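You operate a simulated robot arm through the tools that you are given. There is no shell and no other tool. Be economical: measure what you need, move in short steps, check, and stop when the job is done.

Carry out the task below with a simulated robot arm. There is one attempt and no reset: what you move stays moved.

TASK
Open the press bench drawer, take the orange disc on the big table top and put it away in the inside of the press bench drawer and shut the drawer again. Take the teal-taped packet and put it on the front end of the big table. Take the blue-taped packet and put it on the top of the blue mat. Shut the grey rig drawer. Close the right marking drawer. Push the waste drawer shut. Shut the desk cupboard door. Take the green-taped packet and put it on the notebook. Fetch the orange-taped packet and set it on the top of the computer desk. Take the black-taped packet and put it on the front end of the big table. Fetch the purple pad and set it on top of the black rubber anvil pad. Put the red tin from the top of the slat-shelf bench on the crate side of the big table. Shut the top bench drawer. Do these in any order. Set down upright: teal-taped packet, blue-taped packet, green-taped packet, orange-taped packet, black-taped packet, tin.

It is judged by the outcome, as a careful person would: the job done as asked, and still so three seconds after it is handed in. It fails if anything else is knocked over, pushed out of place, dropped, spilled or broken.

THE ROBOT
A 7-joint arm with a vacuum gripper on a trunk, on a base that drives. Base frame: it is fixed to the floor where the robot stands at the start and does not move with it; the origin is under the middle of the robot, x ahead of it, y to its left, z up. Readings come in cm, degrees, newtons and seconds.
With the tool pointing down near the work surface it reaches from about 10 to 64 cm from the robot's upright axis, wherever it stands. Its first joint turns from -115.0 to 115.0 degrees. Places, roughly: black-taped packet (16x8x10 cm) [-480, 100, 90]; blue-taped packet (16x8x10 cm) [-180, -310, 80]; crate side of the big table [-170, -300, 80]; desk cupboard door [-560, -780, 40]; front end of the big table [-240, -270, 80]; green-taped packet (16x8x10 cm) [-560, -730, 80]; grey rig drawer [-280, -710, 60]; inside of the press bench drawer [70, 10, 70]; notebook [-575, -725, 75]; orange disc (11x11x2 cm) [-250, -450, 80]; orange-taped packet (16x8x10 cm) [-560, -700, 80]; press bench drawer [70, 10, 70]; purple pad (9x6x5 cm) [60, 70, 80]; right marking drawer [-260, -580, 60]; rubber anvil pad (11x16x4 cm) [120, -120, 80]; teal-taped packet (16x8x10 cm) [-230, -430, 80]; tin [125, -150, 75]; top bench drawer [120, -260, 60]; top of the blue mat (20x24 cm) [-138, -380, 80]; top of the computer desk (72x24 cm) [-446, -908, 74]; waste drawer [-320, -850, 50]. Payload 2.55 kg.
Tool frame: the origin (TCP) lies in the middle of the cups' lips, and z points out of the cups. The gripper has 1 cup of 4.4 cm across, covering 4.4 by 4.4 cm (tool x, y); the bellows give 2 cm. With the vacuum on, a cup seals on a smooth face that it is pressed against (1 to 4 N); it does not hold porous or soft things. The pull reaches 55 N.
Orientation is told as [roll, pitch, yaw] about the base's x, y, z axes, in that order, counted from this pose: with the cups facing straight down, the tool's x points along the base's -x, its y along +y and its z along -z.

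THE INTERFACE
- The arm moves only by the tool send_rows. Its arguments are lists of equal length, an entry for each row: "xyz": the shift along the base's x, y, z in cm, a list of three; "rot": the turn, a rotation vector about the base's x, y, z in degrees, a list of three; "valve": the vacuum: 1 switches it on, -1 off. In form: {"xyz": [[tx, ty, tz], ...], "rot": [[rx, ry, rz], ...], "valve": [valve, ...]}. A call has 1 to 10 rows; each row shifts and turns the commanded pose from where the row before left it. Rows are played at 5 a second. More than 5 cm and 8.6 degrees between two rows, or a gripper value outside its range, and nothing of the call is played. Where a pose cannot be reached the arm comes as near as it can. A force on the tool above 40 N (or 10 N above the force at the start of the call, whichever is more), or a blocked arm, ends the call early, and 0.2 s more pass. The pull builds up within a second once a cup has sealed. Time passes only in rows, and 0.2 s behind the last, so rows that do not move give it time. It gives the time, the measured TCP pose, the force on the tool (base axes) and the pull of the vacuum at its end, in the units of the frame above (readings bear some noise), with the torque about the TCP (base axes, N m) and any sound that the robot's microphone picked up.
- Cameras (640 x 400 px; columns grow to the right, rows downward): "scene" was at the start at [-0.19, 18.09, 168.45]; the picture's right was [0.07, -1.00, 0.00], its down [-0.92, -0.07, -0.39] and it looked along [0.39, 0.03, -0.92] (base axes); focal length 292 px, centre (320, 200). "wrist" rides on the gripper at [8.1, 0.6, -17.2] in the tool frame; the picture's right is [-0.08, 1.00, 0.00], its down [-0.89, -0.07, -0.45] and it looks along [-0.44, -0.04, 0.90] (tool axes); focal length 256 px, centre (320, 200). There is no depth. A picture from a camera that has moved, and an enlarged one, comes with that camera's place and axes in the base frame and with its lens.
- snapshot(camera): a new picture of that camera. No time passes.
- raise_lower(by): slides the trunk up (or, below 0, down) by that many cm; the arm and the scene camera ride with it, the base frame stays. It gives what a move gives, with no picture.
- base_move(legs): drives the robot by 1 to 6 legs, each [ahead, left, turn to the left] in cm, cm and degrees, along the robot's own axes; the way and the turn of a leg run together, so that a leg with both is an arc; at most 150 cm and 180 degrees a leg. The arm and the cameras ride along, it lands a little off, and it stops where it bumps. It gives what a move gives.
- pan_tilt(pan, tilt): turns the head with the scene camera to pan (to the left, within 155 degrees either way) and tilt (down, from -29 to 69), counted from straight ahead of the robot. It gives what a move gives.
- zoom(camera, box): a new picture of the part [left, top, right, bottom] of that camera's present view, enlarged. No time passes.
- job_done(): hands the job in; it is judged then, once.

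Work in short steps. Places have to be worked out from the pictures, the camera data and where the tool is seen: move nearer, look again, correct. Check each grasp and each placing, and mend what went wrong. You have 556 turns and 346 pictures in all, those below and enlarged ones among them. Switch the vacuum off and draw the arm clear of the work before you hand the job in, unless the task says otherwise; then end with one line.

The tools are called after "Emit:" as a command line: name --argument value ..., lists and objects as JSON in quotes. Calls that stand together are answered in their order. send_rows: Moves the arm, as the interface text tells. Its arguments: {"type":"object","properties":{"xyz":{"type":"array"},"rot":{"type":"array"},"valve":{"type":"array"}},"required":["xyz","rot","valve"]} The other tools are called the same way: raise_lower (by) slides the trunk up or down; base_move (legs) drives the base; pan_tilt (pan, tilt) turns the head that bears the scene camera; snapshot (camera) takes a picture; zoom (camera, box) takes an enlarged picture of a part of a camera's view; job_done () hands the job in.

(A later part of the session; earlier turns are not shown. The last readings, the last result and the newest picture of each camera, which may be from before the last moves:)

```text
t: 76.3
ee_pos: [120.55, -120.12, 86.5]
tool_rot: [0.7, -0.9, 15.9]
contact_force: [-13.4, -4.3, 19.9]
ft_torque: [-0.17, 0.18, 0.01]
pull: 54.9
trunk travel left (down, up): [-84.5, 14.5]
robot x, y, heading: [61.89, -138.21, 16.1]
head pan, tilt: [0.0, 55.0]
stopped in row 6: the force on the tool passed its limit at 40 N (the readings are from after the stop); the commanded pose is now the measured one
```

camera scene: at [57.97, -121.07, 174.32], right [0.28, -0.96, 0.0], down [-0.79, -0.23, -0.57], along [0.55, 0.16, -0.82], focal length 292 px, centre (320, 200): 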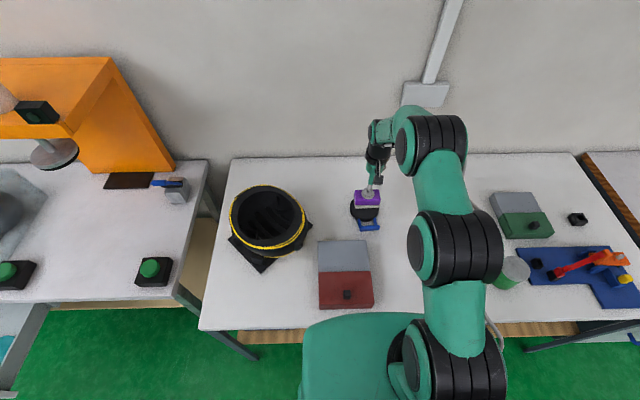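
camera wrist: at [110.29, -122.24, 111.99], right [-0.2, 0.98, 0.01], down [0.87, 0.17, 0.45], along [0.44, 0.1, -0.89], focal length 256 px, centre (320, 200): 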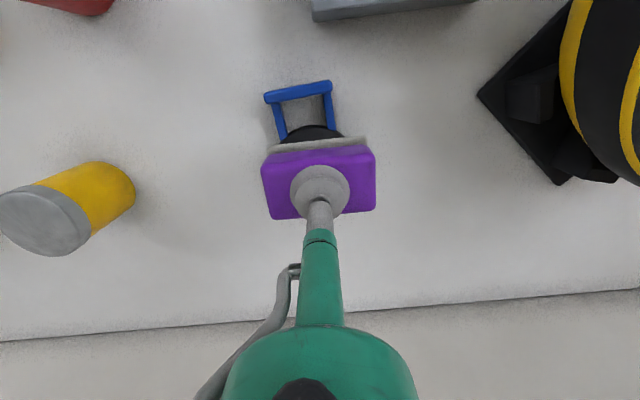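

Contact at z = 86.5. I release and lift.

Emit:
send_rows --xyz '[[0, 0, 0.3], [0, 0, 0], [0, 0, 0], [0, 0, 0], [0, 0, 1], [0, 0, 3], [-1, 0, 4], [-2, 0, 4]]' --rot '[[0, 0, 0], [0, 0, 0], [0, 0, 0], [0, 0, 0], [0, 0, 0], [0, 0, 0], [0, 0, 0], [0, 0, 0]]' --valve '[-1, -1, -1, -1, -1, -1, -1, -1]'

Emit:
snapshot --camera "wrist"

Emit:
snapshot --camera "scene"

```text
t: 78.1
ee_pos: [117.82, -119.98, 98.74]
tool_rot: [0.6, -1.0, 15.9]
contact_force: [0.3, -0.1, 0.7]
ft_torque: [0.01, -0.01, 0.0]
pull: 0.0
trunk travel left (down, up): [-84.5, 14.5]
robot x, y, heading: [61.91, -138.0, 16.0]
head pan, tilt: [0.0, 55.0]
```

```text
312 pictures are left
camera wrist: at [109.7, -121.8, 115.93], right [-0.2, 0.98, 0.01], down [0.87, 0.17, 0.46], along [0.45, 0.1, -0.89], focal length 256 px, centre (320, 200)
```

wrist: 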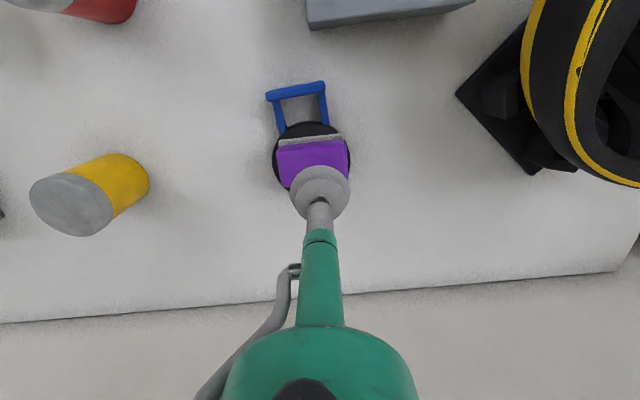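

```text
311 pictures are left
camera scene: at [57.56, -121.1, 174.3], right [0.28, -0.96, 0.0], down [-0.79, -0.23, -0.57], along [0.55, 0.16, -0.82], focal length 292 px, centre (320, 200)
```

scene: 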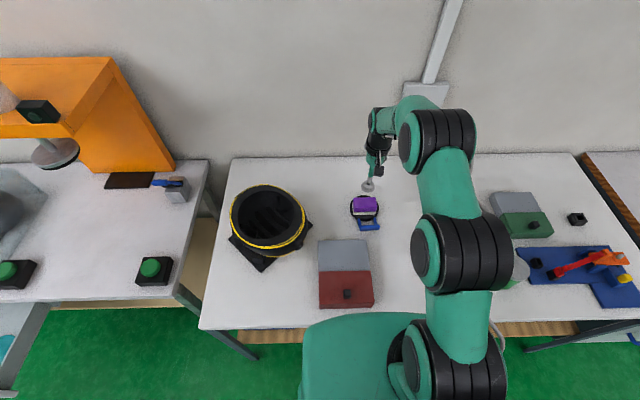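

Purple pad is placed. Next is the top bench drawer: I back off, slide right and look.

Emit:
base_move --legs '[[-45, 0, 0], [0, -110, 0]]'

Emit:
pan_tilt --pan -15 --tilt 45

Emit:
snapshot --camera "scene"

```text
t: 86.1
ee_pos: [105.03, -236.99, 98.64]
tool_rot: [0.6, -1.0, 16.5]
contact_force: [0.7, -0.1, 0.3]
ft_torque: [0.05, 0.02, 0.03]
pull: 0.0
trunk travel left (down, up): [-84.5, 14.5]
robot x, y, heading: [48.99, -256.08, 16.8]
head pan, tilt: [0.0, 55.0]
```

```text
t: 86.8
ee_pos: [105.04, -236.88, 98.65]
tool_rot: [0.6, -1.0, 16.5]
contact_force: [-1.3, -0.5, 1.0]
ft_torque: [0.01, 0.01, -0.02]
pull: 0.1
trunk travel left (down, up): [-84.5, 14.5]
robot x, y, heading: [48.99, -255.95, 16.5]
head pan, tilt: [-15.0, 45.0]
```

```text
310 pictures are left
camera scene: at [46.17, -240.45, 175.64], right [0.03, -1.0, 0.0], down [-0.71, -0.02, -0.71], along [0.71, 0.02, -0.71], focal length 292 px, centre (320, 200)
```

scene: 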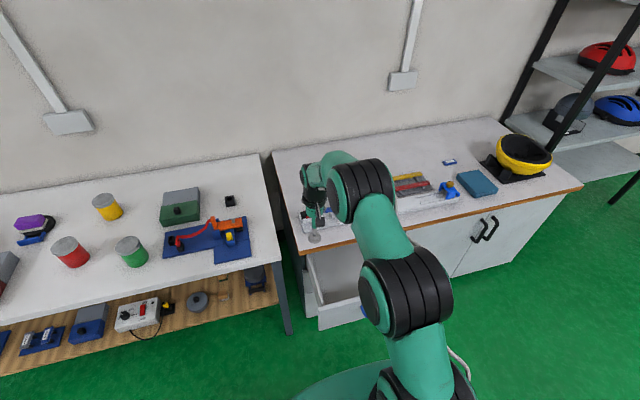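

Emit:
base_move --legs '[[-35, 0, 0]]'

Emit:
snapshot --camera "scene"

Emit:
snapshot --camera "wrist"

```text
t: 89.1
ee_pos: [70.98, -246.7, 98.61]
tool_rot: [0.6, -1.1, 17.2]
contact_force: [0.2, 0.4, 0.8]
ft_torque: [0.04, -0.06, 0.04]
pull: 0.1
trunk travel left (down, up): [-84.5, 14.5]
robot x, y, heading: [14.97, -266.54, 16.9]
head pan, tilt: [-15.0, 45.0]
```

```text
309 pictures are left
camera scene: at [12.09, -250.82, 175.65], right [0.04, -1.0, 0.0], down [-0.71, -0.03, -0.71], along [0.71, 0.03, -0.71], focal length 292 px, centre (320, 200)
```

scene: 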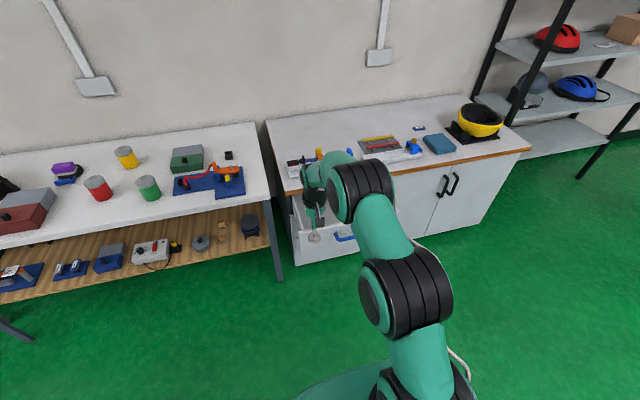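

```text
308 pictures are left
camera wrist: at [63.0, -248.68, 115.88], right [-0.22, 0.98, 0.01], down [0.87, 0.19, 0.46], along [0.45, 0.11, -0.89], focal length 256 px, centre (320, 200)
```

wrist: 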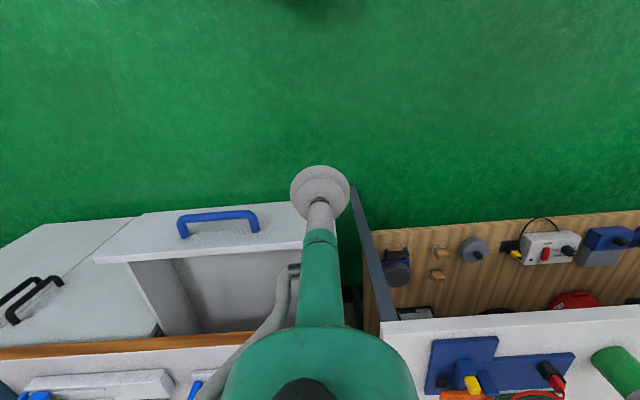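

The drawer front panel is at about n=24 (front toward me), z 55–70. I turn the tool horizontal here, then lower.

Emit:
send_rows --xyz '[[0, 0, 0], [0, 0, 0], [0, 0, 0], [0, 0, 0], [0, 0, 0], [0, 0, 0], [0, 0, 0], [0, 0, 0], [0, 0, 0], [0, 0, 0]]' --rot '[[2.5, -8.2, 0], [2.5, -8.2, 0], [2.5, -8.2, 0], [2.5, -8.2, 0], [2.5, -8.2, 0], [2.5, -8.2, 0], [2.5, -8.2, 0], [2.5, -8.2, 0], [2.5, -8.2, 0], [2.5, -8.2, 0]]' --valve '[-1, -1, -1, -1, -1, -1, -1, -1, -1, -1]'

Emit:
raise_lower --by -35

Emit:
snapshot --camera "wrist"

Emit:
snapshot --camera "scene"

```text
t: 91.3
ee_pos: [71.17, -246.59, 98.67]
tool_rot: [0.2, -72.6, 17.4]
contact_force: [0.6, 0.5, -0.2]
ft_torque: [0.02, 0.03, 0.01]
pull: 0.1
out of reach, approached as far as the arm can: row 5, 6
trunk travel left (down, up): [-84.5, 14.5]
robot x, y, heading: [15.01, -266.27, 17.5]
head pan, tilt: [-15.0, 45.0]
```

```text
t: 94.7
ee_pos: [71.02, -246.72, 63.71]
tool_rot: [0.3, -72.6, 17.2]
contact_force: [0.6, -0.4, 0.7]
ft_torque: [0.0, -0.01, 0.02]
pull: 0.1
trunk travel left (down, up): [-49.5, 49.5]
robot x, y, heading: [14.9, -266.55, 17.3]
head pan, tilt: [-15.0, 45.0]
```

```text
307 pictures are left
camera wrist: at [52.98, -251.74, 61.26], right [-0.28, 0.96, 0.08], down [-0.13, -0.12, 0.99], along [0.95, 0.27, 0.15], focal length 256 px, centre (320, 200)
```

wrist: 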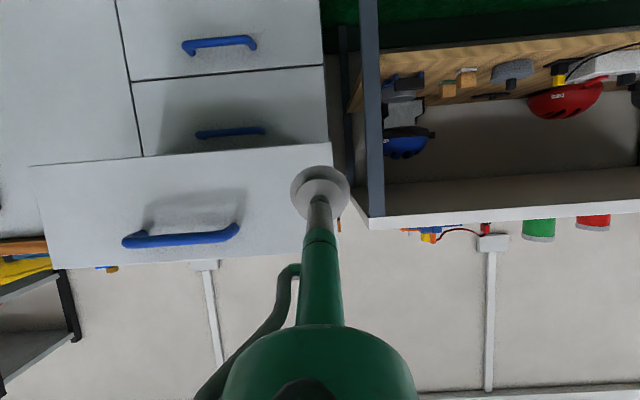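

```text
306 pictures are left
camera scene: at [12.14, -250.81, 140.65], right [0.04, -1.0, 0.0], down [-0.71, -0.03, -0.71], along [0.71, 0.03, -0.71], focal length 292 px, centre (320, 200)
```

scene: 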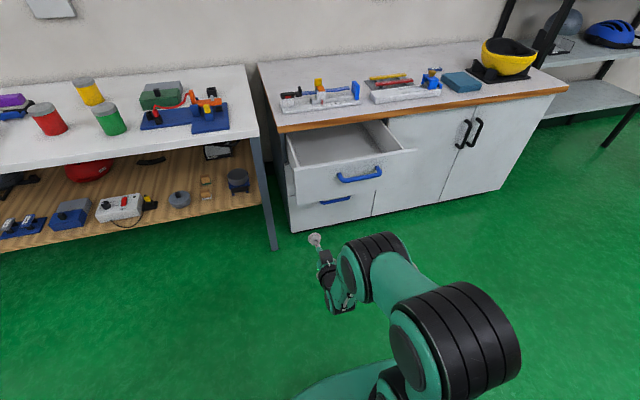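

Panel: n≈18.5, z 59–77; handle centred at l≈-278.6. I shift 6.5 cm right, raise 4 cm, level the tool, then push by driving forward.

Emit:
send_rows --xyz '[[2.9, 0.85, 1], [2.9, 0.85, 1], [0, 0, 1], [0, 0, 1]]' --rot '[[0, 0, 0], [1.5, -5, 0], [1.5, -5, 0], [1, -3.5, 0]]' --valve '[-1, -1, -1, -1]'

Emit:
base_move --legs '[[0, -6.5, 0], [10, 0, 0]]'

Emit:
snapshot --camera "wrist"

```text
t: 95.7
ee_pos: [76.92, -244.98, 67.54]
tool_rot: [-3.0, -86.6, 20.5]
contact_force: [-0.5, -0.1, -0.3]
ft_torque: [-0.01, 0.0, 0.03]
pull: 0.0
trunk travel left (down, up): [-49.5, 49.5]
robot x, y, heading: [14.67, -265.98, 17.3]
head pan, tilt: [-15.0, 45.0]
```

```text
t: 97.5
ee_pos: [88.34, -248.17, 67.37]
tool_rot: [-2.9, -86.5, 20.6]
contact_force: [-0.1, -0.1, 0.5]
ft_torque: [0.0, 0.01, -0.02]
pull: 0.2
trunk travel left (down, up): [-49.5, 49.5]
robot x, y, heading: [26.23, -269.48, 17.1]
head pan, tilt: [-15.0, 45.0]
```

```text
305 pictures are left
camera wrist: at [71.32, -252.96, 60.66], right [-0.3, 0.95, 0.08], down [-0.35, -0.18, 0.92], along [0.89, 0.25, 0.39], focal length 256 px, centre (320, 200)
```

wrist: 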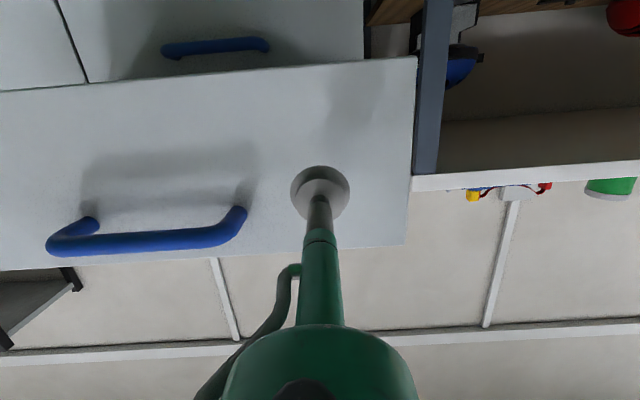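

The cup is clear beside the handle. Drive forward to push.

Emit:
base_move --legs '[[25, 0, 0]]'

Emit:
snapshot --camera "scene"

```text
t: 99.3
ee_pos: [112.04, -240.91, 67.6]
tool_rot: [-3.0, -86.5, 20.6]
contact_force: [-0.5, 1.2, -0.5]
ft_torque: [0.0, 0.0, -0.03]
pull: 0.0
trunk travel left (down, up): [-49.5, 49.5]
robot x, y, heading: [49.76, -262.42, 17.6]
head pan, tilt: [-15.0, 45.0]
```

```text
304 pictures are left
camera scene: at [47.31, -246.78, 140.64], right [0.04, -1.0, 0.0], down [-0.71, -0.03, -0.71], along [0.71, 0.03, -0.71], focal length 292 px, centre (320, 200)
```

scene: 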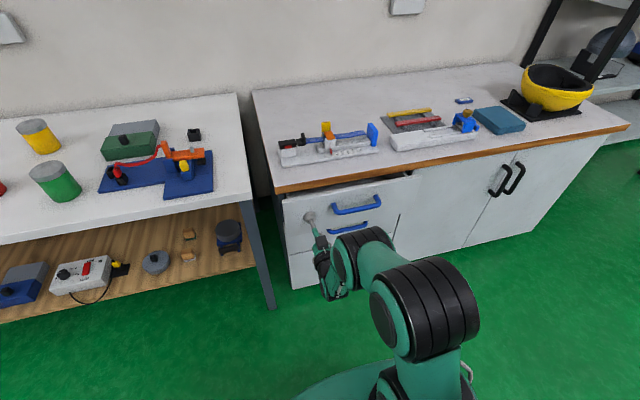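

Nearly closed. Push a bit more.

Emit:
base_move --legs '[[6, 0, 0]]'

Emit:
zoom --camera "scene" --box '[240, 130, 460, 290]'

```text
t: 100.3
ee_pos: [117.83, -239.1, 67.63]
tool_rot: [-2.9, -86.5, 20.4]
contact_force: [0.7, 0.1, -0.9]
ft_torque: [0.02, 0.01, 0.02]
pull: 0.1
trunk travel left (down, up): [-49.5, 49.5]
robot x, y, heading: [56.17, -260.88, 17.3]
head pan, tilt: [-15.0, 45.0]
```

```text
2.50 times, centred on (350, 210) of scene
camera zoom: at [53.14, -244.97, 140.64], right [0.04, -1.0, 0.0], down [-0.71, -0.03, -0.71], along [0.71, 0.03, -0.71], focal length 730 px, centre (245, 175)
```

zoom: 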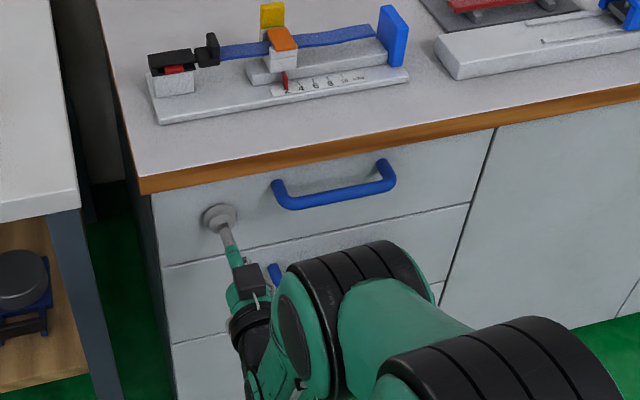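

It looks shut; I press a bit more to be sure.

Emit:
send_rows --xyz '[[0.96, 0.29, 0], [0.48, 0.15, 0], [0.48, 0.15, 0], [0.48, 0.15, 0], [0.48, 0.15, 0]]' --rot '[[0, 0, 0], [0, 0, 0], [0, 0, 0], [0, 0, 0], [0, 0, 0]]' --valve '[-1, -1, -1, -1, -1]'

Emit:
zoom --camera "scene" --box '[240, 130, 460, 290]'

```text
t: 101.5
ee_pos: [120.52, -238.32, 67.49]
tool_rot: [-3.0, -86.5, 20.7]
contact_force: [-5.4, 0.3, -2.3]
ft_torque: [0.03, -0.13, 0.01]
pull: 0.1
trunk travel left (down, up): [-49.5, 49.5]
robot x, y, heading: [55.79, -260.09, 17.1]
head pan, tilt: [-15.0, 45.0]
```

```text
2.50 times, centred on (350, 210) of scene
camera zoom: at [53.0, -245.0, 140.64], right [0.04, -1.0, 0.0], down [-0.71, -0.03, -0.71], along [0.71, 0.03, -0.71], focal length 730 px, centre (245, 175)
```

zoom: 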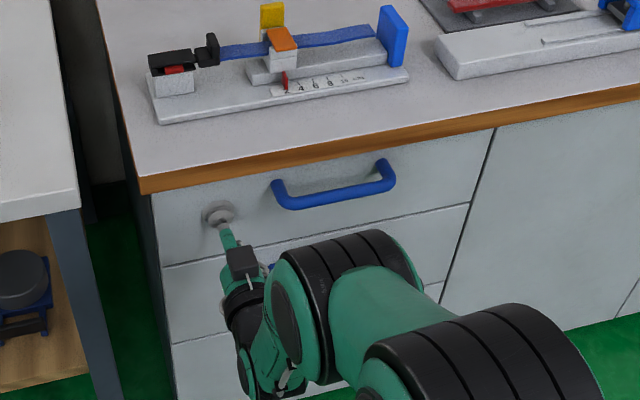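

Emit:
send_rows --xyz '[[0.48, 0.15, 0], [0.48, 0.15, 0], [0.48, 0.15, 0], [0.48, 0.15, 0]]' --rot '[[0, 0, 0], [0, 0, 0], [0, 0, 0], [0, 0, 0]]' --valve '[-1, -1, -1, -1]'

```text
t: 102.0
ee_pos: [120.58, -238.33, 67.08]
tool_rot: [-2.9, -86.0, 20.5]
contact_force: [-14.7, -4.6, 3.9]
ft_torque: [-0.04, 0.14, -0.02]
pull: 0.1
trunk travel left (down, up): [-49.5, 49.5]
robot x, y, heading: [55.86, -260.21, 17.2]
head pan, tilt: [-15.0, 45.0]
stopped in row 2: the force on the tool passed its limit at 44 N (the readings are from after the stop); the commanded pose is now the measured one
```

Drawer firmly shut. I back away, raise, restore the tool downward and go for the red tin (about (106, -146.5)).

Emit:
base_move --legs '[[-35, 0, 0]]'

Emit:
raise_lower --by 45

Emit:
send_rows --xyz '[[0, 0, 0], [0, 0, 0], [0, 0, 0], [0, 0, 0], [0, 0, 0], [0, 0, 0], [0, 0, 0], [0, 0, 0], [0, 0, 0], [-4, -1, 0]]' --rot '[[-2.5, 8.2, 0], [-2.5, 8.2, 0], [-2.5, 8.2, 0], [-2.5, 8.2, 0], [-2.5, 8.2, 0], [-2.5, 8.2, 0], [-2.5, 8.2, 0], [-2.5, 8.2, 0], [-2.5, 8.2, 0], [-2.5, 8.2, 0]]' --valve '[-1, -1, -1, -1, -1, -1, -1, -1, -1, -1]'

Emit:
send_rows --xyz '[[-4, -1.3, 0], [-4, -1.3, 0], [-4, -1.3, 0], [-4, -1.3, 0]]' --rot '[[0, 0, 0], [0, 0, 0], [0, 0, 0], [0, 0, 0]]' --valve '[-1, -1, -1, -1]'

Emit:
base_move --legs '[[0, 94, 0]]'

Emit:
snapshot --camera "scene"

```text
t: 104.3
ee_pos: [87.46, -248.25, 67.19]
tool_rot: [-2.8, -86.1, 20.9]
contact_force: [-1.0, 0.4, -0.3]
ft_torque: [-0.05, -0.02, 0.04]
pull: 0.0
trunk travel left (down, up): [-49.5, 49.5]
robot x, y, heading: [22.13, -270.93, 17.5]
head pan, tilt: [-15.0, 45.0]
```

```text
refused: 45 is not a number from -40 to 40
```

```text
t: 106.5
ee_pos: [83.45, -249.41, 66.57]
tool_rot: [0.8, -2.4, 17.2]
contact_force: [-1.5, 0.6, 0.5]
ft_torque: [-0.02, -0.01, 0.01]
pull: 0.0
out of reach, approached as far as the arm can: row 6, 10
trunk travel left (down, up): [-49.5, 49.5]
robot x, y, heading: [22.52, -270.61, 17.4]
head pan, tilt: [-15.0, 45.0]
```

```text
t: 107.5
ee_pos: [67.49, -254.37, 66.83]
tool_rot: [0.9, -0.4, 17.2]
contact_force: [-0.2, -0.3, -0.8]
ft_torque: [0.01, 0.01, -0.01]
pull: 0.2
trunk travel left (down, up): [-49.5, 49.5]
robot x, y, heading: [22.51, -270.99, 17.6]
head pan, tilt: [-15.0, 45.0]
```

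```text
t: 112.4
ee_pos: [38.99, -164.94, 66.85]
tool_rot: [1.0, -0.4, 17.6]
contact_force: [0.1, -0.2, 0.6]
ft_torque: [0.03, -0.02, 0.0]
pull: 0.0
trunk travel left (down, up): [-49.5, 49.5]
robot x, y, heading: [-5.92, -182.17, 18.0]
head pan, tilt: [-15.0, 45.0]
```

```text
301 pictures are left
camera scene: at [-9.04, -166.35, 140.64], right [0.05, -1.0, 0.0], down [-0.71, -0.04, -0.71], along [0.71, 0.04, -0.71], focal length 292 px, centre (320, 200)
```

scene: 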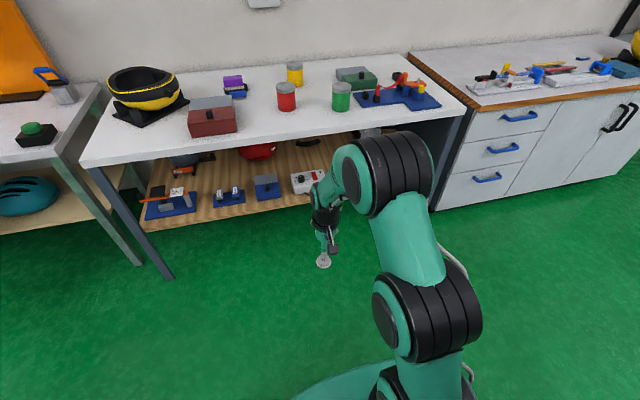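

The raise was refused (limit 40), though nothing was touched. I raise 40 now and approach the tin.

Emit:
raise_lower --by 40

Emit:
base_move --legs '[[58, 0, 0]]'

Emit:
pan_tilt --pan 0 --tilt 60

Emit:
snapshot --camera "scene"

Emit:
snapshot --camera "wrist"

```text
t: 116.2
ee_pos: [38.92, -164.9, 106.7]
tool_rot: [0.9, -0.4, 17.8]
contact_force: [0.1, -0.2, 0.7]
ft_torque: [0.02, 0.0, 0.05]
pull: 0.1
trunk travel left (down, up): [-89.5, 9.5]
robot x, y, heading: [-5.88, -181.59, 18.1]
head pan, tilt: [-15.0, 45.0]
```

```text
t: 119.4
ee_pos: [92.66, -148.11, 106.81]
tool_rot: [0.9, -0.4, 17.2]
contact_force: [0.8, -0.3, 0.1]
ft_torque: [-0.02, 0.02, -0.03]
pull: 0.1
trunk travel left (down, up): [-89.5, 9.5]
robot x, y, heading: [47.57, -165.01, 17.6]
head pan, tilt: [-15.0, 45.0]
```

```text
t: 120.2
ee_pos: [92.65, -148.1, 106.83]
tool_rot: [1.0, -0.4, 17.2]
contact_force: [-0.8, 0.0, 0.1]
ft_torque: [0.03, -0.02, 0.01]
pull: 0.0
trunk travel left (down, up): [-89.5, 9.5]
robot x, y, heading: [47.53, -164.8, 17.6]
head pan, tilt: [0.0, 60.0]
```

```text
300 pictures are left
camera scene: at [42.97, -147.54, 178.7], right [0.3, -0.95, 0.0], down [-0.83, -0.26, -0.5], along [0.48, 0.15, -0.87], focal length 292 px, centre (320, 200)
```

scene: 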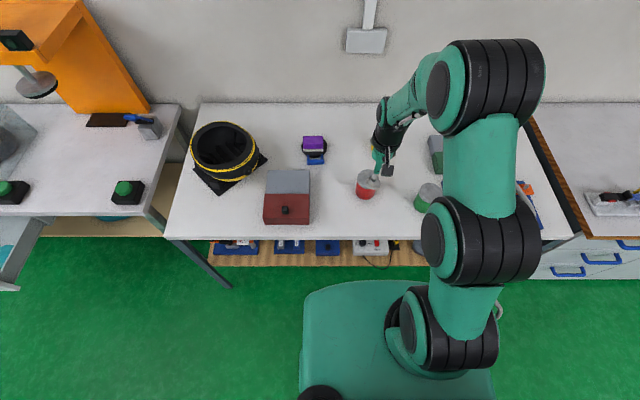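

```text
299 pictures are left
camera wrist: at [84.85, -150.21, 124.1], right [-0.22, 0.98, 0.02], down [0.87, 0.19, 0.45], along [0.44, 0.11, -0.89], focal length 256 px, centre (320, 200)
```

wrist: 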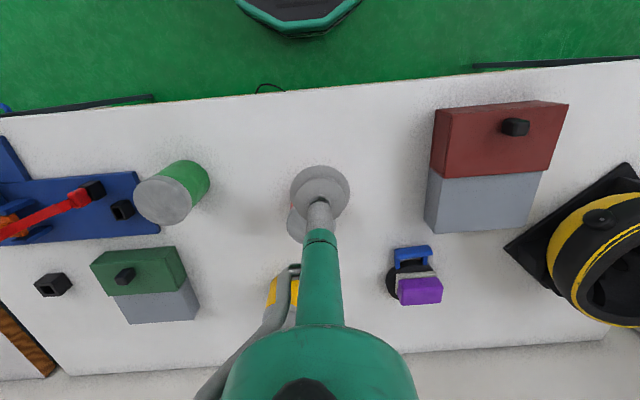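

Tin top is at about (106.3, -146.4, 89). I move above it.

Emit:
send_rows --xyz '[[4.5, 0.5, 0], [4.5, 0.5, 0], [4.6, 0.7, -1], [0, 0, -4], [0, 0, -4]]' --rot '[[0, 0, 0], [0, 0, 0], [0, 0, 0], [0, 0, 0], [0, 0, 0]]' --valve '[-1, -1, -1, -1, -1]'

Emit:
snapshot --camera "wrist"

Emit:
zoom --camera "scene" --box '[310, 120, 430, 220]'

```text
t: 121.4
ee_pos: [106.58, -146.53, 97.73]
tool_rot: [0.9, -0.3, 17.3]
contact_force: [0.8, 0.5, 0.2]
ft_torque: [0.0, 0.02, 0.01]
pull: 0.1
trunk travel left (down, up): [-89.5, 9.5]
robot x, y, heading: [47.4, -164.56, 17.5]
head pan, tilt: [0.0, 60.0]
```

```text
298 pictures are left
camera wrist: at [98.67, -148.54, 115.15], right [-0.22, 0.98, 0.02], down [0.87, 0.19, 0.45], along [0.44, 0.11, -0.89], focal length 256 px, centre (320, 200)
```

wrist: 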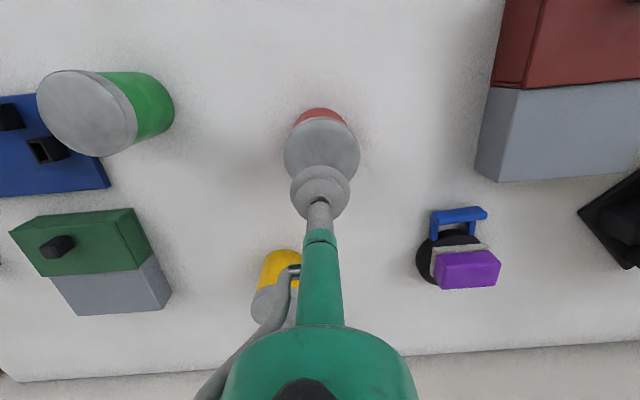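

```text
4.00 times, centred on (370, 170) of scene
camera zoom: at [43.16, -147.48, 178.7], right [0.3, -0.95, 0.0], down [-0.83, -0.26, -0.5], along [0.48, 0.15, -0.87], focal length 1168 px, centre (120, 320)
```

zoom: 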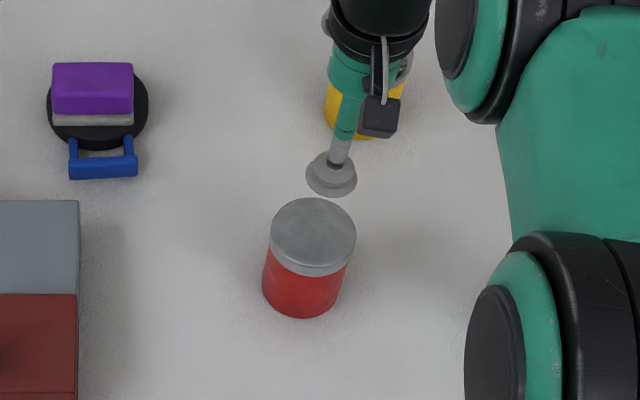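

Tin top refined to (105, -146.5, 91). I correct and descend with the vacuum on.

Emit:
send_rows --xyz '[[-1.6, 0, -2], [0, 0, -2], [0, 0, -0.7], [0, 0, -0.4], [0, 0, -0.4], [0, 0, -0.4], [0, 0, -0.4], [0, 0, -0.4], [0, 0, -0.4], [0, 0, -0.4]]' --rot '[[0, 0, 0], [0, 0, 0], [0, 0, 0], [0, 0, 0], [0, 0, 0], [0, 0, 0], [0, 0, 0], [0, 0, 0], [0, 0, 0], [0, 0, 0]]' --valve '[1, 1, 1, 1, 1, 1, 1, 1, 1, 1]'

```text
t: 123.6
ee_pos: [104.61, -146.52, 90.17]
tool_rot: [0.9, -0.3, 17.2]
contact_force: [-0.2, 0.5, 0.4]
ft_torque: [-0.01, -0.01, -0.01]
pull: 55.0
trunk travel left (down, up): [-89.5, 9.5]
robot x, y, heading: [47.56, -164.07, 17.5]
head pan, tilt: [0.0, 60.0]
```

Sealed. Lift.

Emit:
send_rows --xyz '[[0, 0, 2], [0, 0, 4], [0, 0, 4], [-2, -0.5, 4]]' --rot '[[0, 0, 0], [0, 0, 0], [0, 0, 0], [0, 0, 0]]' --valve '[1, 1, 1, 1]'

Emit:
snapshot --camera "wrist"

```text
t: 124.6
ee_pos: [102.39, -146.95, 104.58]
tool_rot: [0.9, -0.4, 17.3]
contact_force: [0.0, -0.3, -2.8]
ft_torque: [0.0, -0.07, -0.04]
pull: 54.7
trunk travel left (down, up): [-89.5, 9.5]
robot x, y, heading: [47.56, -165.03, 17.6]
head pan, tilt: [0.0, 60.0]
```

```text
296 pictures are left
camera wrist: at [94.64, -149.0, 121.85], right [-0.22, 0.98, 0.02], down [0.87, 0.19, 0.45], along [0.44, 0.11, -0.89], focal length 256 px, centre (320, 200)
```

wrist: 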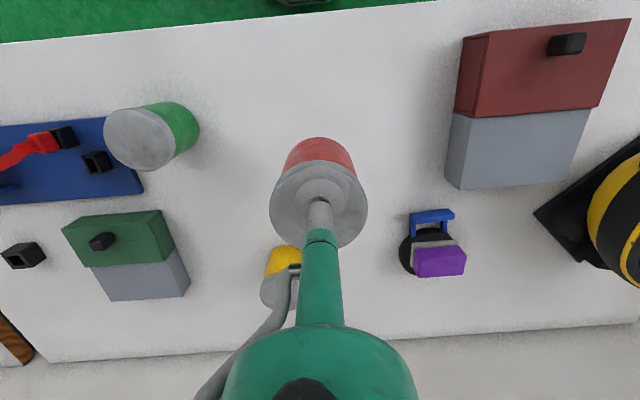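

Tin held. I drive to the big table's crate side, stopping short to look.

Emit:
base_move --legs '[[-90, 0, 0], [0, 0, 90], [0, 0, 90], [0, 66, 0], [60, 0, 0]]'

Emit:
pan_tilt --pan 0 --tilt 40

Emit:
snapshot --camera "scene"

```text
t: 143.3
ee_pos: [-129.21, -291.49, 104.47]
tool_rot: [0.9, -0.3, -161.3]
contact_force: [0.2, -0.5, -2.4]
ft_torque: [0.04, 0.06, 0.01]
pull: 55.0
trunk travel left (down, up): [-89.5, 9.5]
robot x, y, heading: [-74.2, -272.1, -161.0]
head pan, tilt: [0.0, 60.0]
```

```text
t: 144.2
ee_pos: [-129.19, -291.37, 104.45]
tool_rot: [0.9, -0.4, -161.3]
contact_force: [1.1, -0.1, -2.5]
ft_torque: [-0.01, 0.03, 0.02]
pull: 55.4
trunk travel left (down, up): [-89.5, 9.5]
robot x, y, heading: [-74.74, -272.39, -161.2]
head pan, tilt: [0.0, 40.0]
```

```text
295 pictures are left
camera scene: at [-71.14, -289.94, 181.37], right [-0.32, 0.95, 0.0], down [0.61, 0.21, -0.77], along [-0.72, -0.25, -0.64], focal length 292 px, centre (320, 200)
```

scene: 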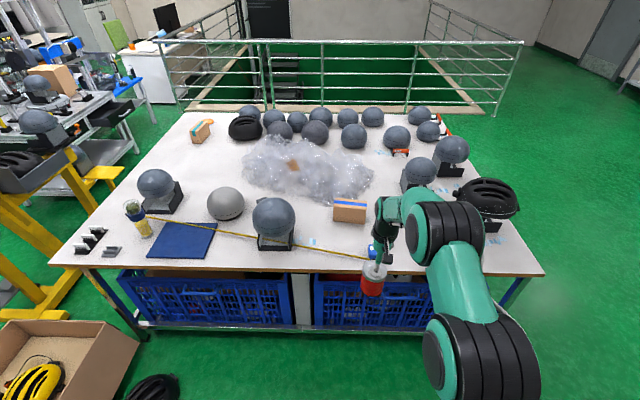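

Emit:
zoom --camera "scene" --box '[240, 170, 560, 300]'

Emit:
snapshot --camera "wrist"

```text
2.00 times, centred on (400, 235) of scene
camera zoom: at [-71.14, -289.94, 181.37], right [-0.32, 0.95, 0.0], down [0.61, 0.21, -0.77], along [-0.72, -0.25, -0.64], focal length 584 px, centre (160, 130)
```

zoom: 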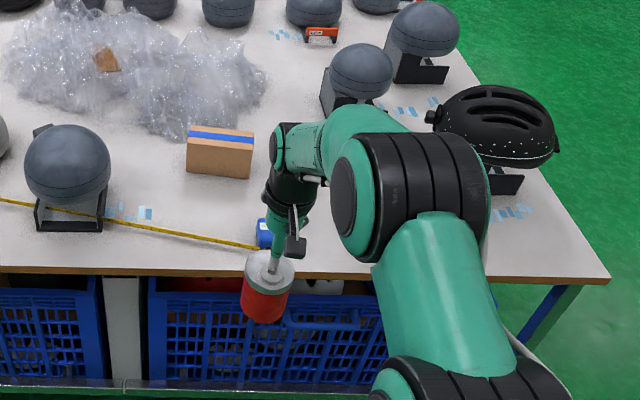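

```text
293 pictures are left
camera wrist: at [-121.18, -289.1, 121.75], right [0.24, -0.97, 0.02], down [-0.87, -0.21, 0.45], along [-0.43, -0.12, -0.89], focal length 256 px, centre (320, 200)
```

wrist: 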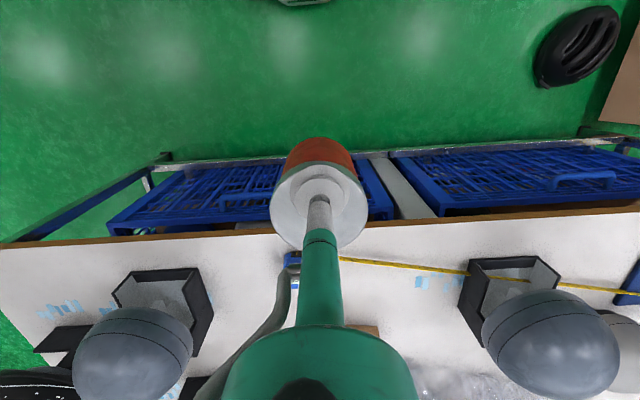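

Free spot chosen for the tin: about (-168, -291), between the tape-measure case, helmet stand and packet. I raise, sidestep right and drive in.

Emit:
raise_lower --by 9

Emit:
base_move --legs '[[0, -12, 0], [34, 0, 0]]'

Emit:
snapshot --camera "scene"

Emit:
snapshot --camera "wrist"

```text
t: 145.4
ee_pos: [-129.16, -291.46, 113.37]
tool_rot: [0.9, -0.2, -161.3]
contact_force: [0.0, 0.4, -1.7]
ft_torque: [0.01, 0.05, -0.01]
pull: 54.5
trunk travel left (down, up): [-98.5, 0.5]
robot x, y, heading: [-74.38, -272.84, -161.3]
head pan, tilt: [0.0, 40.0]
```

```text
t: 148.5
ee_pos: [-165.12, -291.11, 113.47]
tool_rot: [0.8, -0.2, -161.2]
contact_force: [-0.3, -0.8, -2.8]
ft_torque: [0.01, 0.04, 0.02]
pull: 54.7
trunk travel left (down, up): [-98.5, 0.5]
robot x, y, heading: [-110.33, -272.25, -161.0]
head pan, tilt: [0.0, 40.0]
```

```text
292 pictures are left
camera scene: at [-107.21, -289.47, 190.37], right [-0.33, 0.95, 0.0], down [0.61, 0.21, -0.77], along [-0.72, -0.25, -0.64], focal length 292 px, centre (320, 200)
```

scene: 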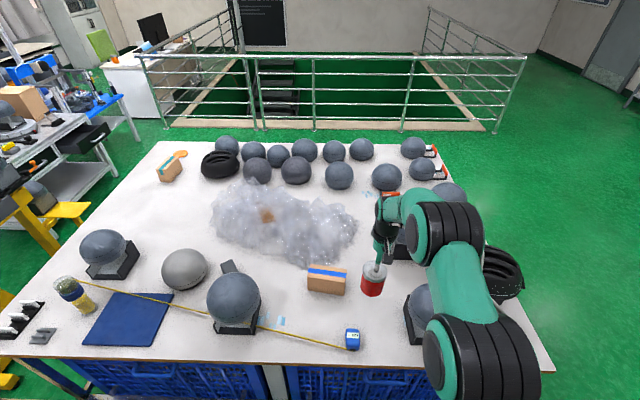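

```text
291 pictures are left
camera wrist: at [-157.25, -288.78, 130.75], right [0.25, -0.97, 0.02], down [-0.87, -0.21, 0.45], along [-0.43, -0.13, -0.89], focal length 256 px, centre (320, 200)
```

wrist: 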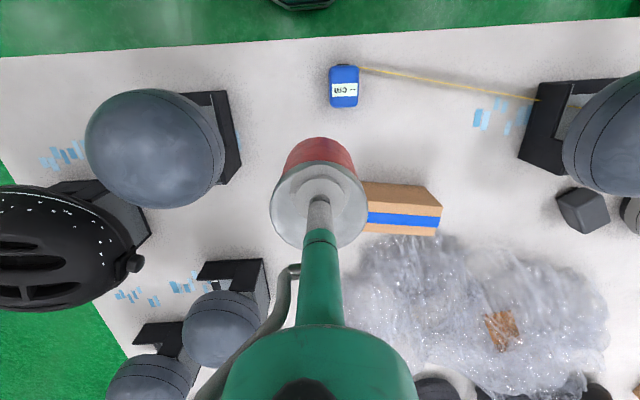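

The spot is too near the tape case; better is (-170.5, -287.5). I shift there and lower to 97, then look.

Emit:
send_rows --xyz '[[-2.7, 1.8, -2], [-2.7, 1.8, -2], [0, 0, -4], [0, 0, -4], [0, 0, -4]]' --rot '[[0, 0, 0], [0, 0, 0], [0, 0, 0], [0, 0, 0], [0, 0, 0]]' --valve '[1, 1, 1, 1, 1]'

Emit:
snapshot --camera "wrist"

Emit:
snapshot --camera "scene"

```text
t: 149.7
ee_pos: [-170.65, -287.4, 97.38]
tool_rot: [0.9, -0.4, -161.2]
contact_force: [0.7, -0.3, -1.8]
ft_torque: [0.01, 0.01, 0.03]
pull: 55.2
trunk travel left (down, up): [-98.5, 0.5]
robot x, y, heading: [-110.48, -272.04, -160.9]
head pan, tilt: [0.0, 40.0]
```

```text
290 pictures are left
camera wrist: at [-162.78, -285.06, 114.7], right [0.25, -0.97, 0.02], down [-0.87, -0.21, 0.45], along [-0.43, -0.13, -0.89], focal length 256 px, centre (320, 200)
```

wrist: 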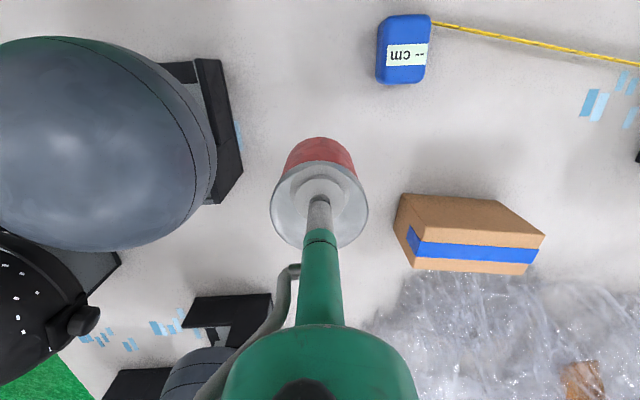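

```text
289 pictures are left
camera scene: at [-107.33, -289.53, 190.38], right [-0.33, 0.95, 0.0], down [0.61, 0.21, -0.77], along [-0.72, -0.25, -0.64], focal length 292 px, centre (320, 200)
```

scene: 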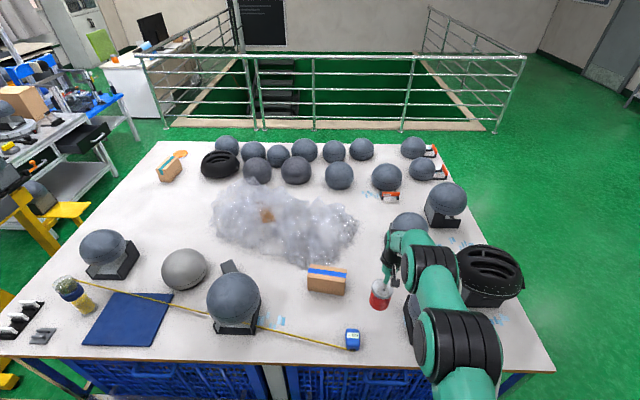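

Spot is clear. Lower gently.

Emit:
send_rows --xyz '[[0, 0, -2], [0, 0, -2], [0, 0, -1], [0, 0, -0.5], [0, 0, -0.4], [0, 0, -0.4], [0, 0, -0.4], [0, 0, -0.4], [0, 0, -0.4], [0, 0, -0.4]]' --rot '[[0, 0, 0], [0, 0, 0], [0, 0, 0], [0, 0, 0], [0, 0, 0], [0, 0, 0], [0, 0, 0], [0, 0, 0], [0, 0, 0], [0, 0, 0]]' --valve '[1, 1, 1, 1, 1, 1, 1, 1, 1, 1]'

```text
t: 151.9
ee_pos: [-170.66, -287.5, 89.38]
tool_rot: [0.9, -0.3, -161.3]
contact_force: [0.9, 0.4, -2.7]
ft_torque: [0.01, 0.05, 0.03]
pull: 54.9
trunk travel left (down, up): [-98.5, 0.5]
robot x, y, heading: [-110.9, -271.91, -160.9]
head pan, tilt: [0.0, 40.0]
```

Emit:
send_rows --xyz '[[0, 0, -0.4], [0, 0, -0.4], [0, 0, -0.4], [0, 0, -0.4], [0, 0, -0.4], [0, 0, -0.4], [0, 0, -0.4]]' --rot '[[0, 0, 0], [0, 0, 0], [0, 0, 0], [0, 0, 0], [0, 0, 0], [0, 0, 0], [0, 0, 0]]' --valve '[1, 1, 1, 1, 1, 1, 1]'

Emit:
zoom --camera "scene" --box '[300, 230, 460, 350]'

```text
t: 153.4
ee_pos: [-171.12, -287.73, 87.82]
tool_rot: [0.9, -0.8, -161.3]
contact_force: [9.0, 0.3, 21.8]
ft_torque: [0.48, 0.22, -0.14]
pull: 55.2
trunk travel left (down, up): [-98.5, 0.5]
robot x, y, heading: [-110.71, -271.93, -161.0]
head pan, tilt: [0.0, 40.0]
stopped in row 7: the force on the tool passed its limit at 42 N (the readings are from after the stop); the commanded pose is now the measured one
```

```text
3.33 times, centred on (380, 290) of scene
camera zoom: at [-107.0, -289.42, 190.37], right [-0.33, 0.94, 0.0], down [0.61, 0.21, -0.77], along [-0.72, -0.25, -0.64], focal length 974 px, centre (120, -100)
```

zoom: 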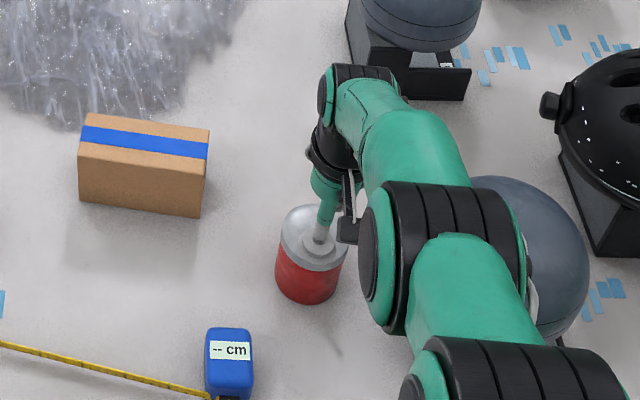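

Tin rests on the table. Release and lift straight up.

Emit:
send_rows --xyz '[[0, 0, 0.3], [0, 0, 0], [0, 0, 0], [0, 0, 0], [0, 0, 1], [0, 0, 3], [0, 0, 4], [0, 0, 4], [0, 0, 4]]' --rot '[[0, 0, 0], [0, 0, 0], [0, 0, 0], [0, 0, 0], [0, 0, 0], [0, 0, 0], [0, 0, 0], [0, 0, 0], [0, 0, 0]]' --valve '[-1, -1, -1, -1, -1, -1, -1, -1, -1]'

Emit:
snapshot --camera "wrist"

Emit:
snapshot --camera "scene"

```text
t: 155.4
ee_pos: [-170.74, -287.75, 103.84]
tool_rot: [0.8, -0.6, -161.2]
contact_force: [0.8, -0.4, 0.4]
ft_torque: [0.02, 0.03, 0.02]
pull: 0.1
trunk travel left (down, up): [-98.5, 0.5]
robot x, y, heading: [-110.7, -272.0, -160.6]
head pan, tilt: [0.0, 40.0]
```

```text
287 pictures are left
camera wrist: at [-162.76, -285.36, 121.15], right [0.25, -0.97, 0.02], down [-0.87, -0.21, 0.45], along [-0.44, -0.13, -0.89], focal length 256 px, centre (320, 200)
```

wrist: 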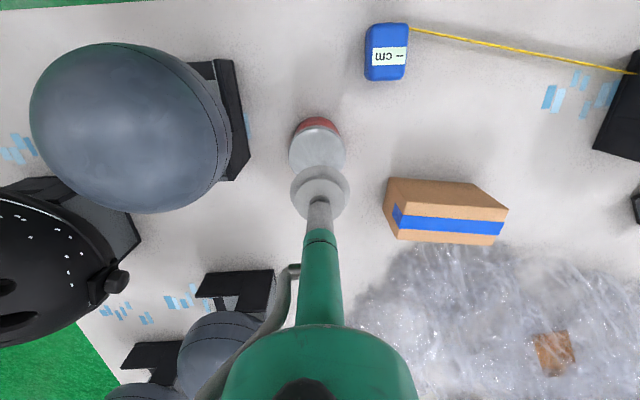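

```text
286 pictures are left
camera scene: at [-107.08, -289.45, 190.37], right [-0.33, 0.94, 0.0], down [0.61, 0.21, -0.77], along [-0.72, -0.25, -0.64], focal length 292 px, centre (320, 200)
```

scene: 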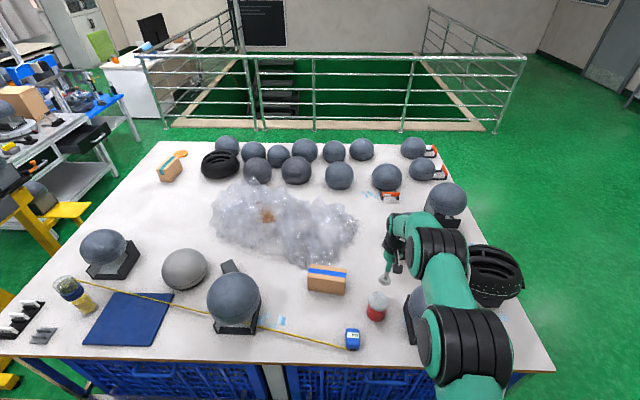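

Tin is placed. Next is the blue packet, top centre at about (-180.2, -312.3, 85). I shift the base left and slightly forward.

Emit:
base_move --legs '[[0, 19, 0], [15, 0, 0]]'

Emit:
snapshot --camera "wrist"

Emit:
snapshot --camera "scene"

```text
t: 157.9
ee_pos: [-178.9, -310.38, 103.97]
tool_rot: [1.0, -0.7, -161.4]
contact_force: [-0.1, 0.2, 0.1]
ft_torque: [-0.01, 0.03, 0.0]
pull: 0.1
trunk travel left (down, up): [-98.5, 0.5]
robot x, y, heading: [-118.56, -294.65, -161.0]
head pan, tilt: [0.0, 40.0]
```

```text
285 pictures are left
camera wrist: at [-170.81, -308.11, 121.13], right [0.25, -0.97, 0.02], down [-0.87, -0.21, 0.45], along [-0.44, -0.13, -0.89], focal length 256 px, centre (320, 200)
```

wrist: 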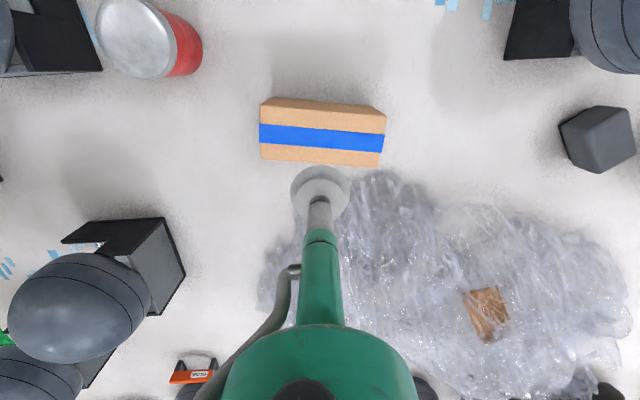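

```text
284 pictures are left
camera scene: at [-115.12, -312.29, 190.38], right [-0.33, 0.95, 0.0], down [0.61, 0.21, -0.77], along [-0.72, -0.25, -0.64], focal length 292 px, centre (320, 200)
```

scene: 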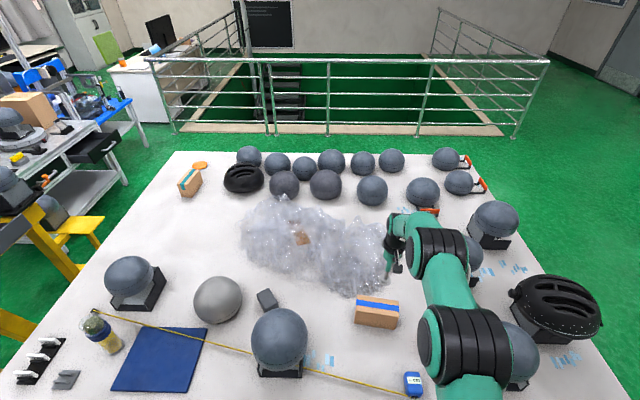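

The cup is right above the packet. Descend.

Emit:
send_rows --xyz '[[-0.2, -0.3, -4], [-0.2, -0.3, -4], [0, 0, -4], [0, 0, -3], [0, 0, -1.5], [0, 0, -0.4], [0, 0, -0.4], [0, 0, -0.4], [0, 0, -0.4], [0, 0, -0.4]]' --rot '[[0, 0, 0], [0, 0, 0], [0, 0, 0], [0, 0, 0], [0, 0, 0], [0, 0, 0], [0, 0, 0], [0, 0, 0], [0, 0, 0], [0, 0, 0]]' --valve '[1, 1, 1, 1, 1, 1, 1, 1, 1, 1]'

```text
t: 159.8
ee_pos: [-179.77, -311.32, 87.41]
tool_rot: [0.9, -1.9, -161.3]
contact_force: [7.7, 0.2, 14.1]
ft_torque: [0.37, -0.22, -0.18]
pull: 55.2
out of reach, approached as far as the arm can: row 8
trunk travel left (down, up): [-98.5, 0.5]
robot x, y, heading: [-118.37, -294.76, -161.0]
head pan, tilt: [0.0, 40.0]
stopped in row 9: the force on the tool passed its limit at 40 N (the readings are from after the stop); the commanded pose is now the measured one
```

Packet sealed. I lift it and back out past the table edge, then look at the floor and mat from there.

Emit:
send_rows --xyz '[[0, 0, 2], [0, 0, 4], [1, 0.3, 4], [2, 0.6, 4], [3, 1, 3]]' --rot '[[0, 0, 0], [0, 0, 0], [0, 0, 0], [0, 0, 0], [0, 0, 0]]' --valve '[1, 1, 1, 1, 1]'

Emit:
base_move --legs '[[-60, 0, 0]]'

Emit:
pan_tilt --pan 25 --tilt 45

Emit:
snapshot --camera "scene"

Emit:
snapshot --camera "wrist"

```text
t: 161.0
ee_pos: [-173.48, -309.24, 104.28]
tool_rot: [0.9, -1.7, -161.3]
contact_force: [1.3, -0.3, -4.0]
ft_torque: [0.02, 0.02, -0.01]
pull: 54.8
trunk travel left (down, up): [-98.5, 0.5]
robot x, y, heading: [-118.62, -294.81, -160.8]
head pan, tilt: [0.0, 40.0]
```

```text
t: 164.3
ee_pos: [-117.64, -290.07, 104.18]
tool_rot: [0.7, -1.8, -161.3]
contact_force: [0.0, 0.2, -2.0]
ft_torque: [0.02, 0.0, -0.02]
pull: 54.9
trunk travel left (down, up): [-98.5, 0.5]
robot x, y, heading: [-62.74, -275.39, -160.8]
head pan, tilt: [0.0, 40.0]
```

```text
t: 165.2
ee_pos: [-117.64, -289.95, 104.23]
tool_rot: [0.9, -1.6, -161.3]
contact_force: [0.5, -0.1, -2.4]
ft_torque: [0.01, -0.04, 0.01]
pull: 55.1
trunk travel left (down, up): [-98.5, 0.5]
robot x, y, heading: [-62.66, -275.51, -161.0]
head pan, tilt: [25.0, 45.0]
```

```text
283 pictures are left
camera scene: at [-56.87, -295.87, 189.65], right [-0.69, 0.72, 0.0], down [0.51, 0.49, -0.71], along [-0.51, -0.49, -0.71], focal length 292 px, centre (320, 200)
```

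scene: 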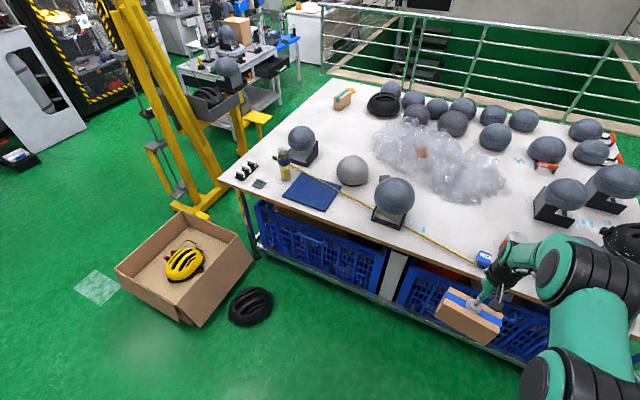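

```text
282 pictures are left
camera wrist: at [-109.25, -287.61, 121.31], right [0.25, -0.97, 0.02], down [-0.86, -0.21, 0.47], along [-0.45, -0.13, -0.88], focal length 256 px, centre (320, 200)
```

wrist: 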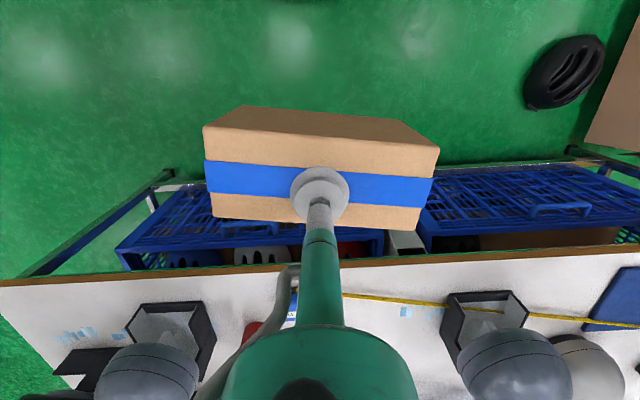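

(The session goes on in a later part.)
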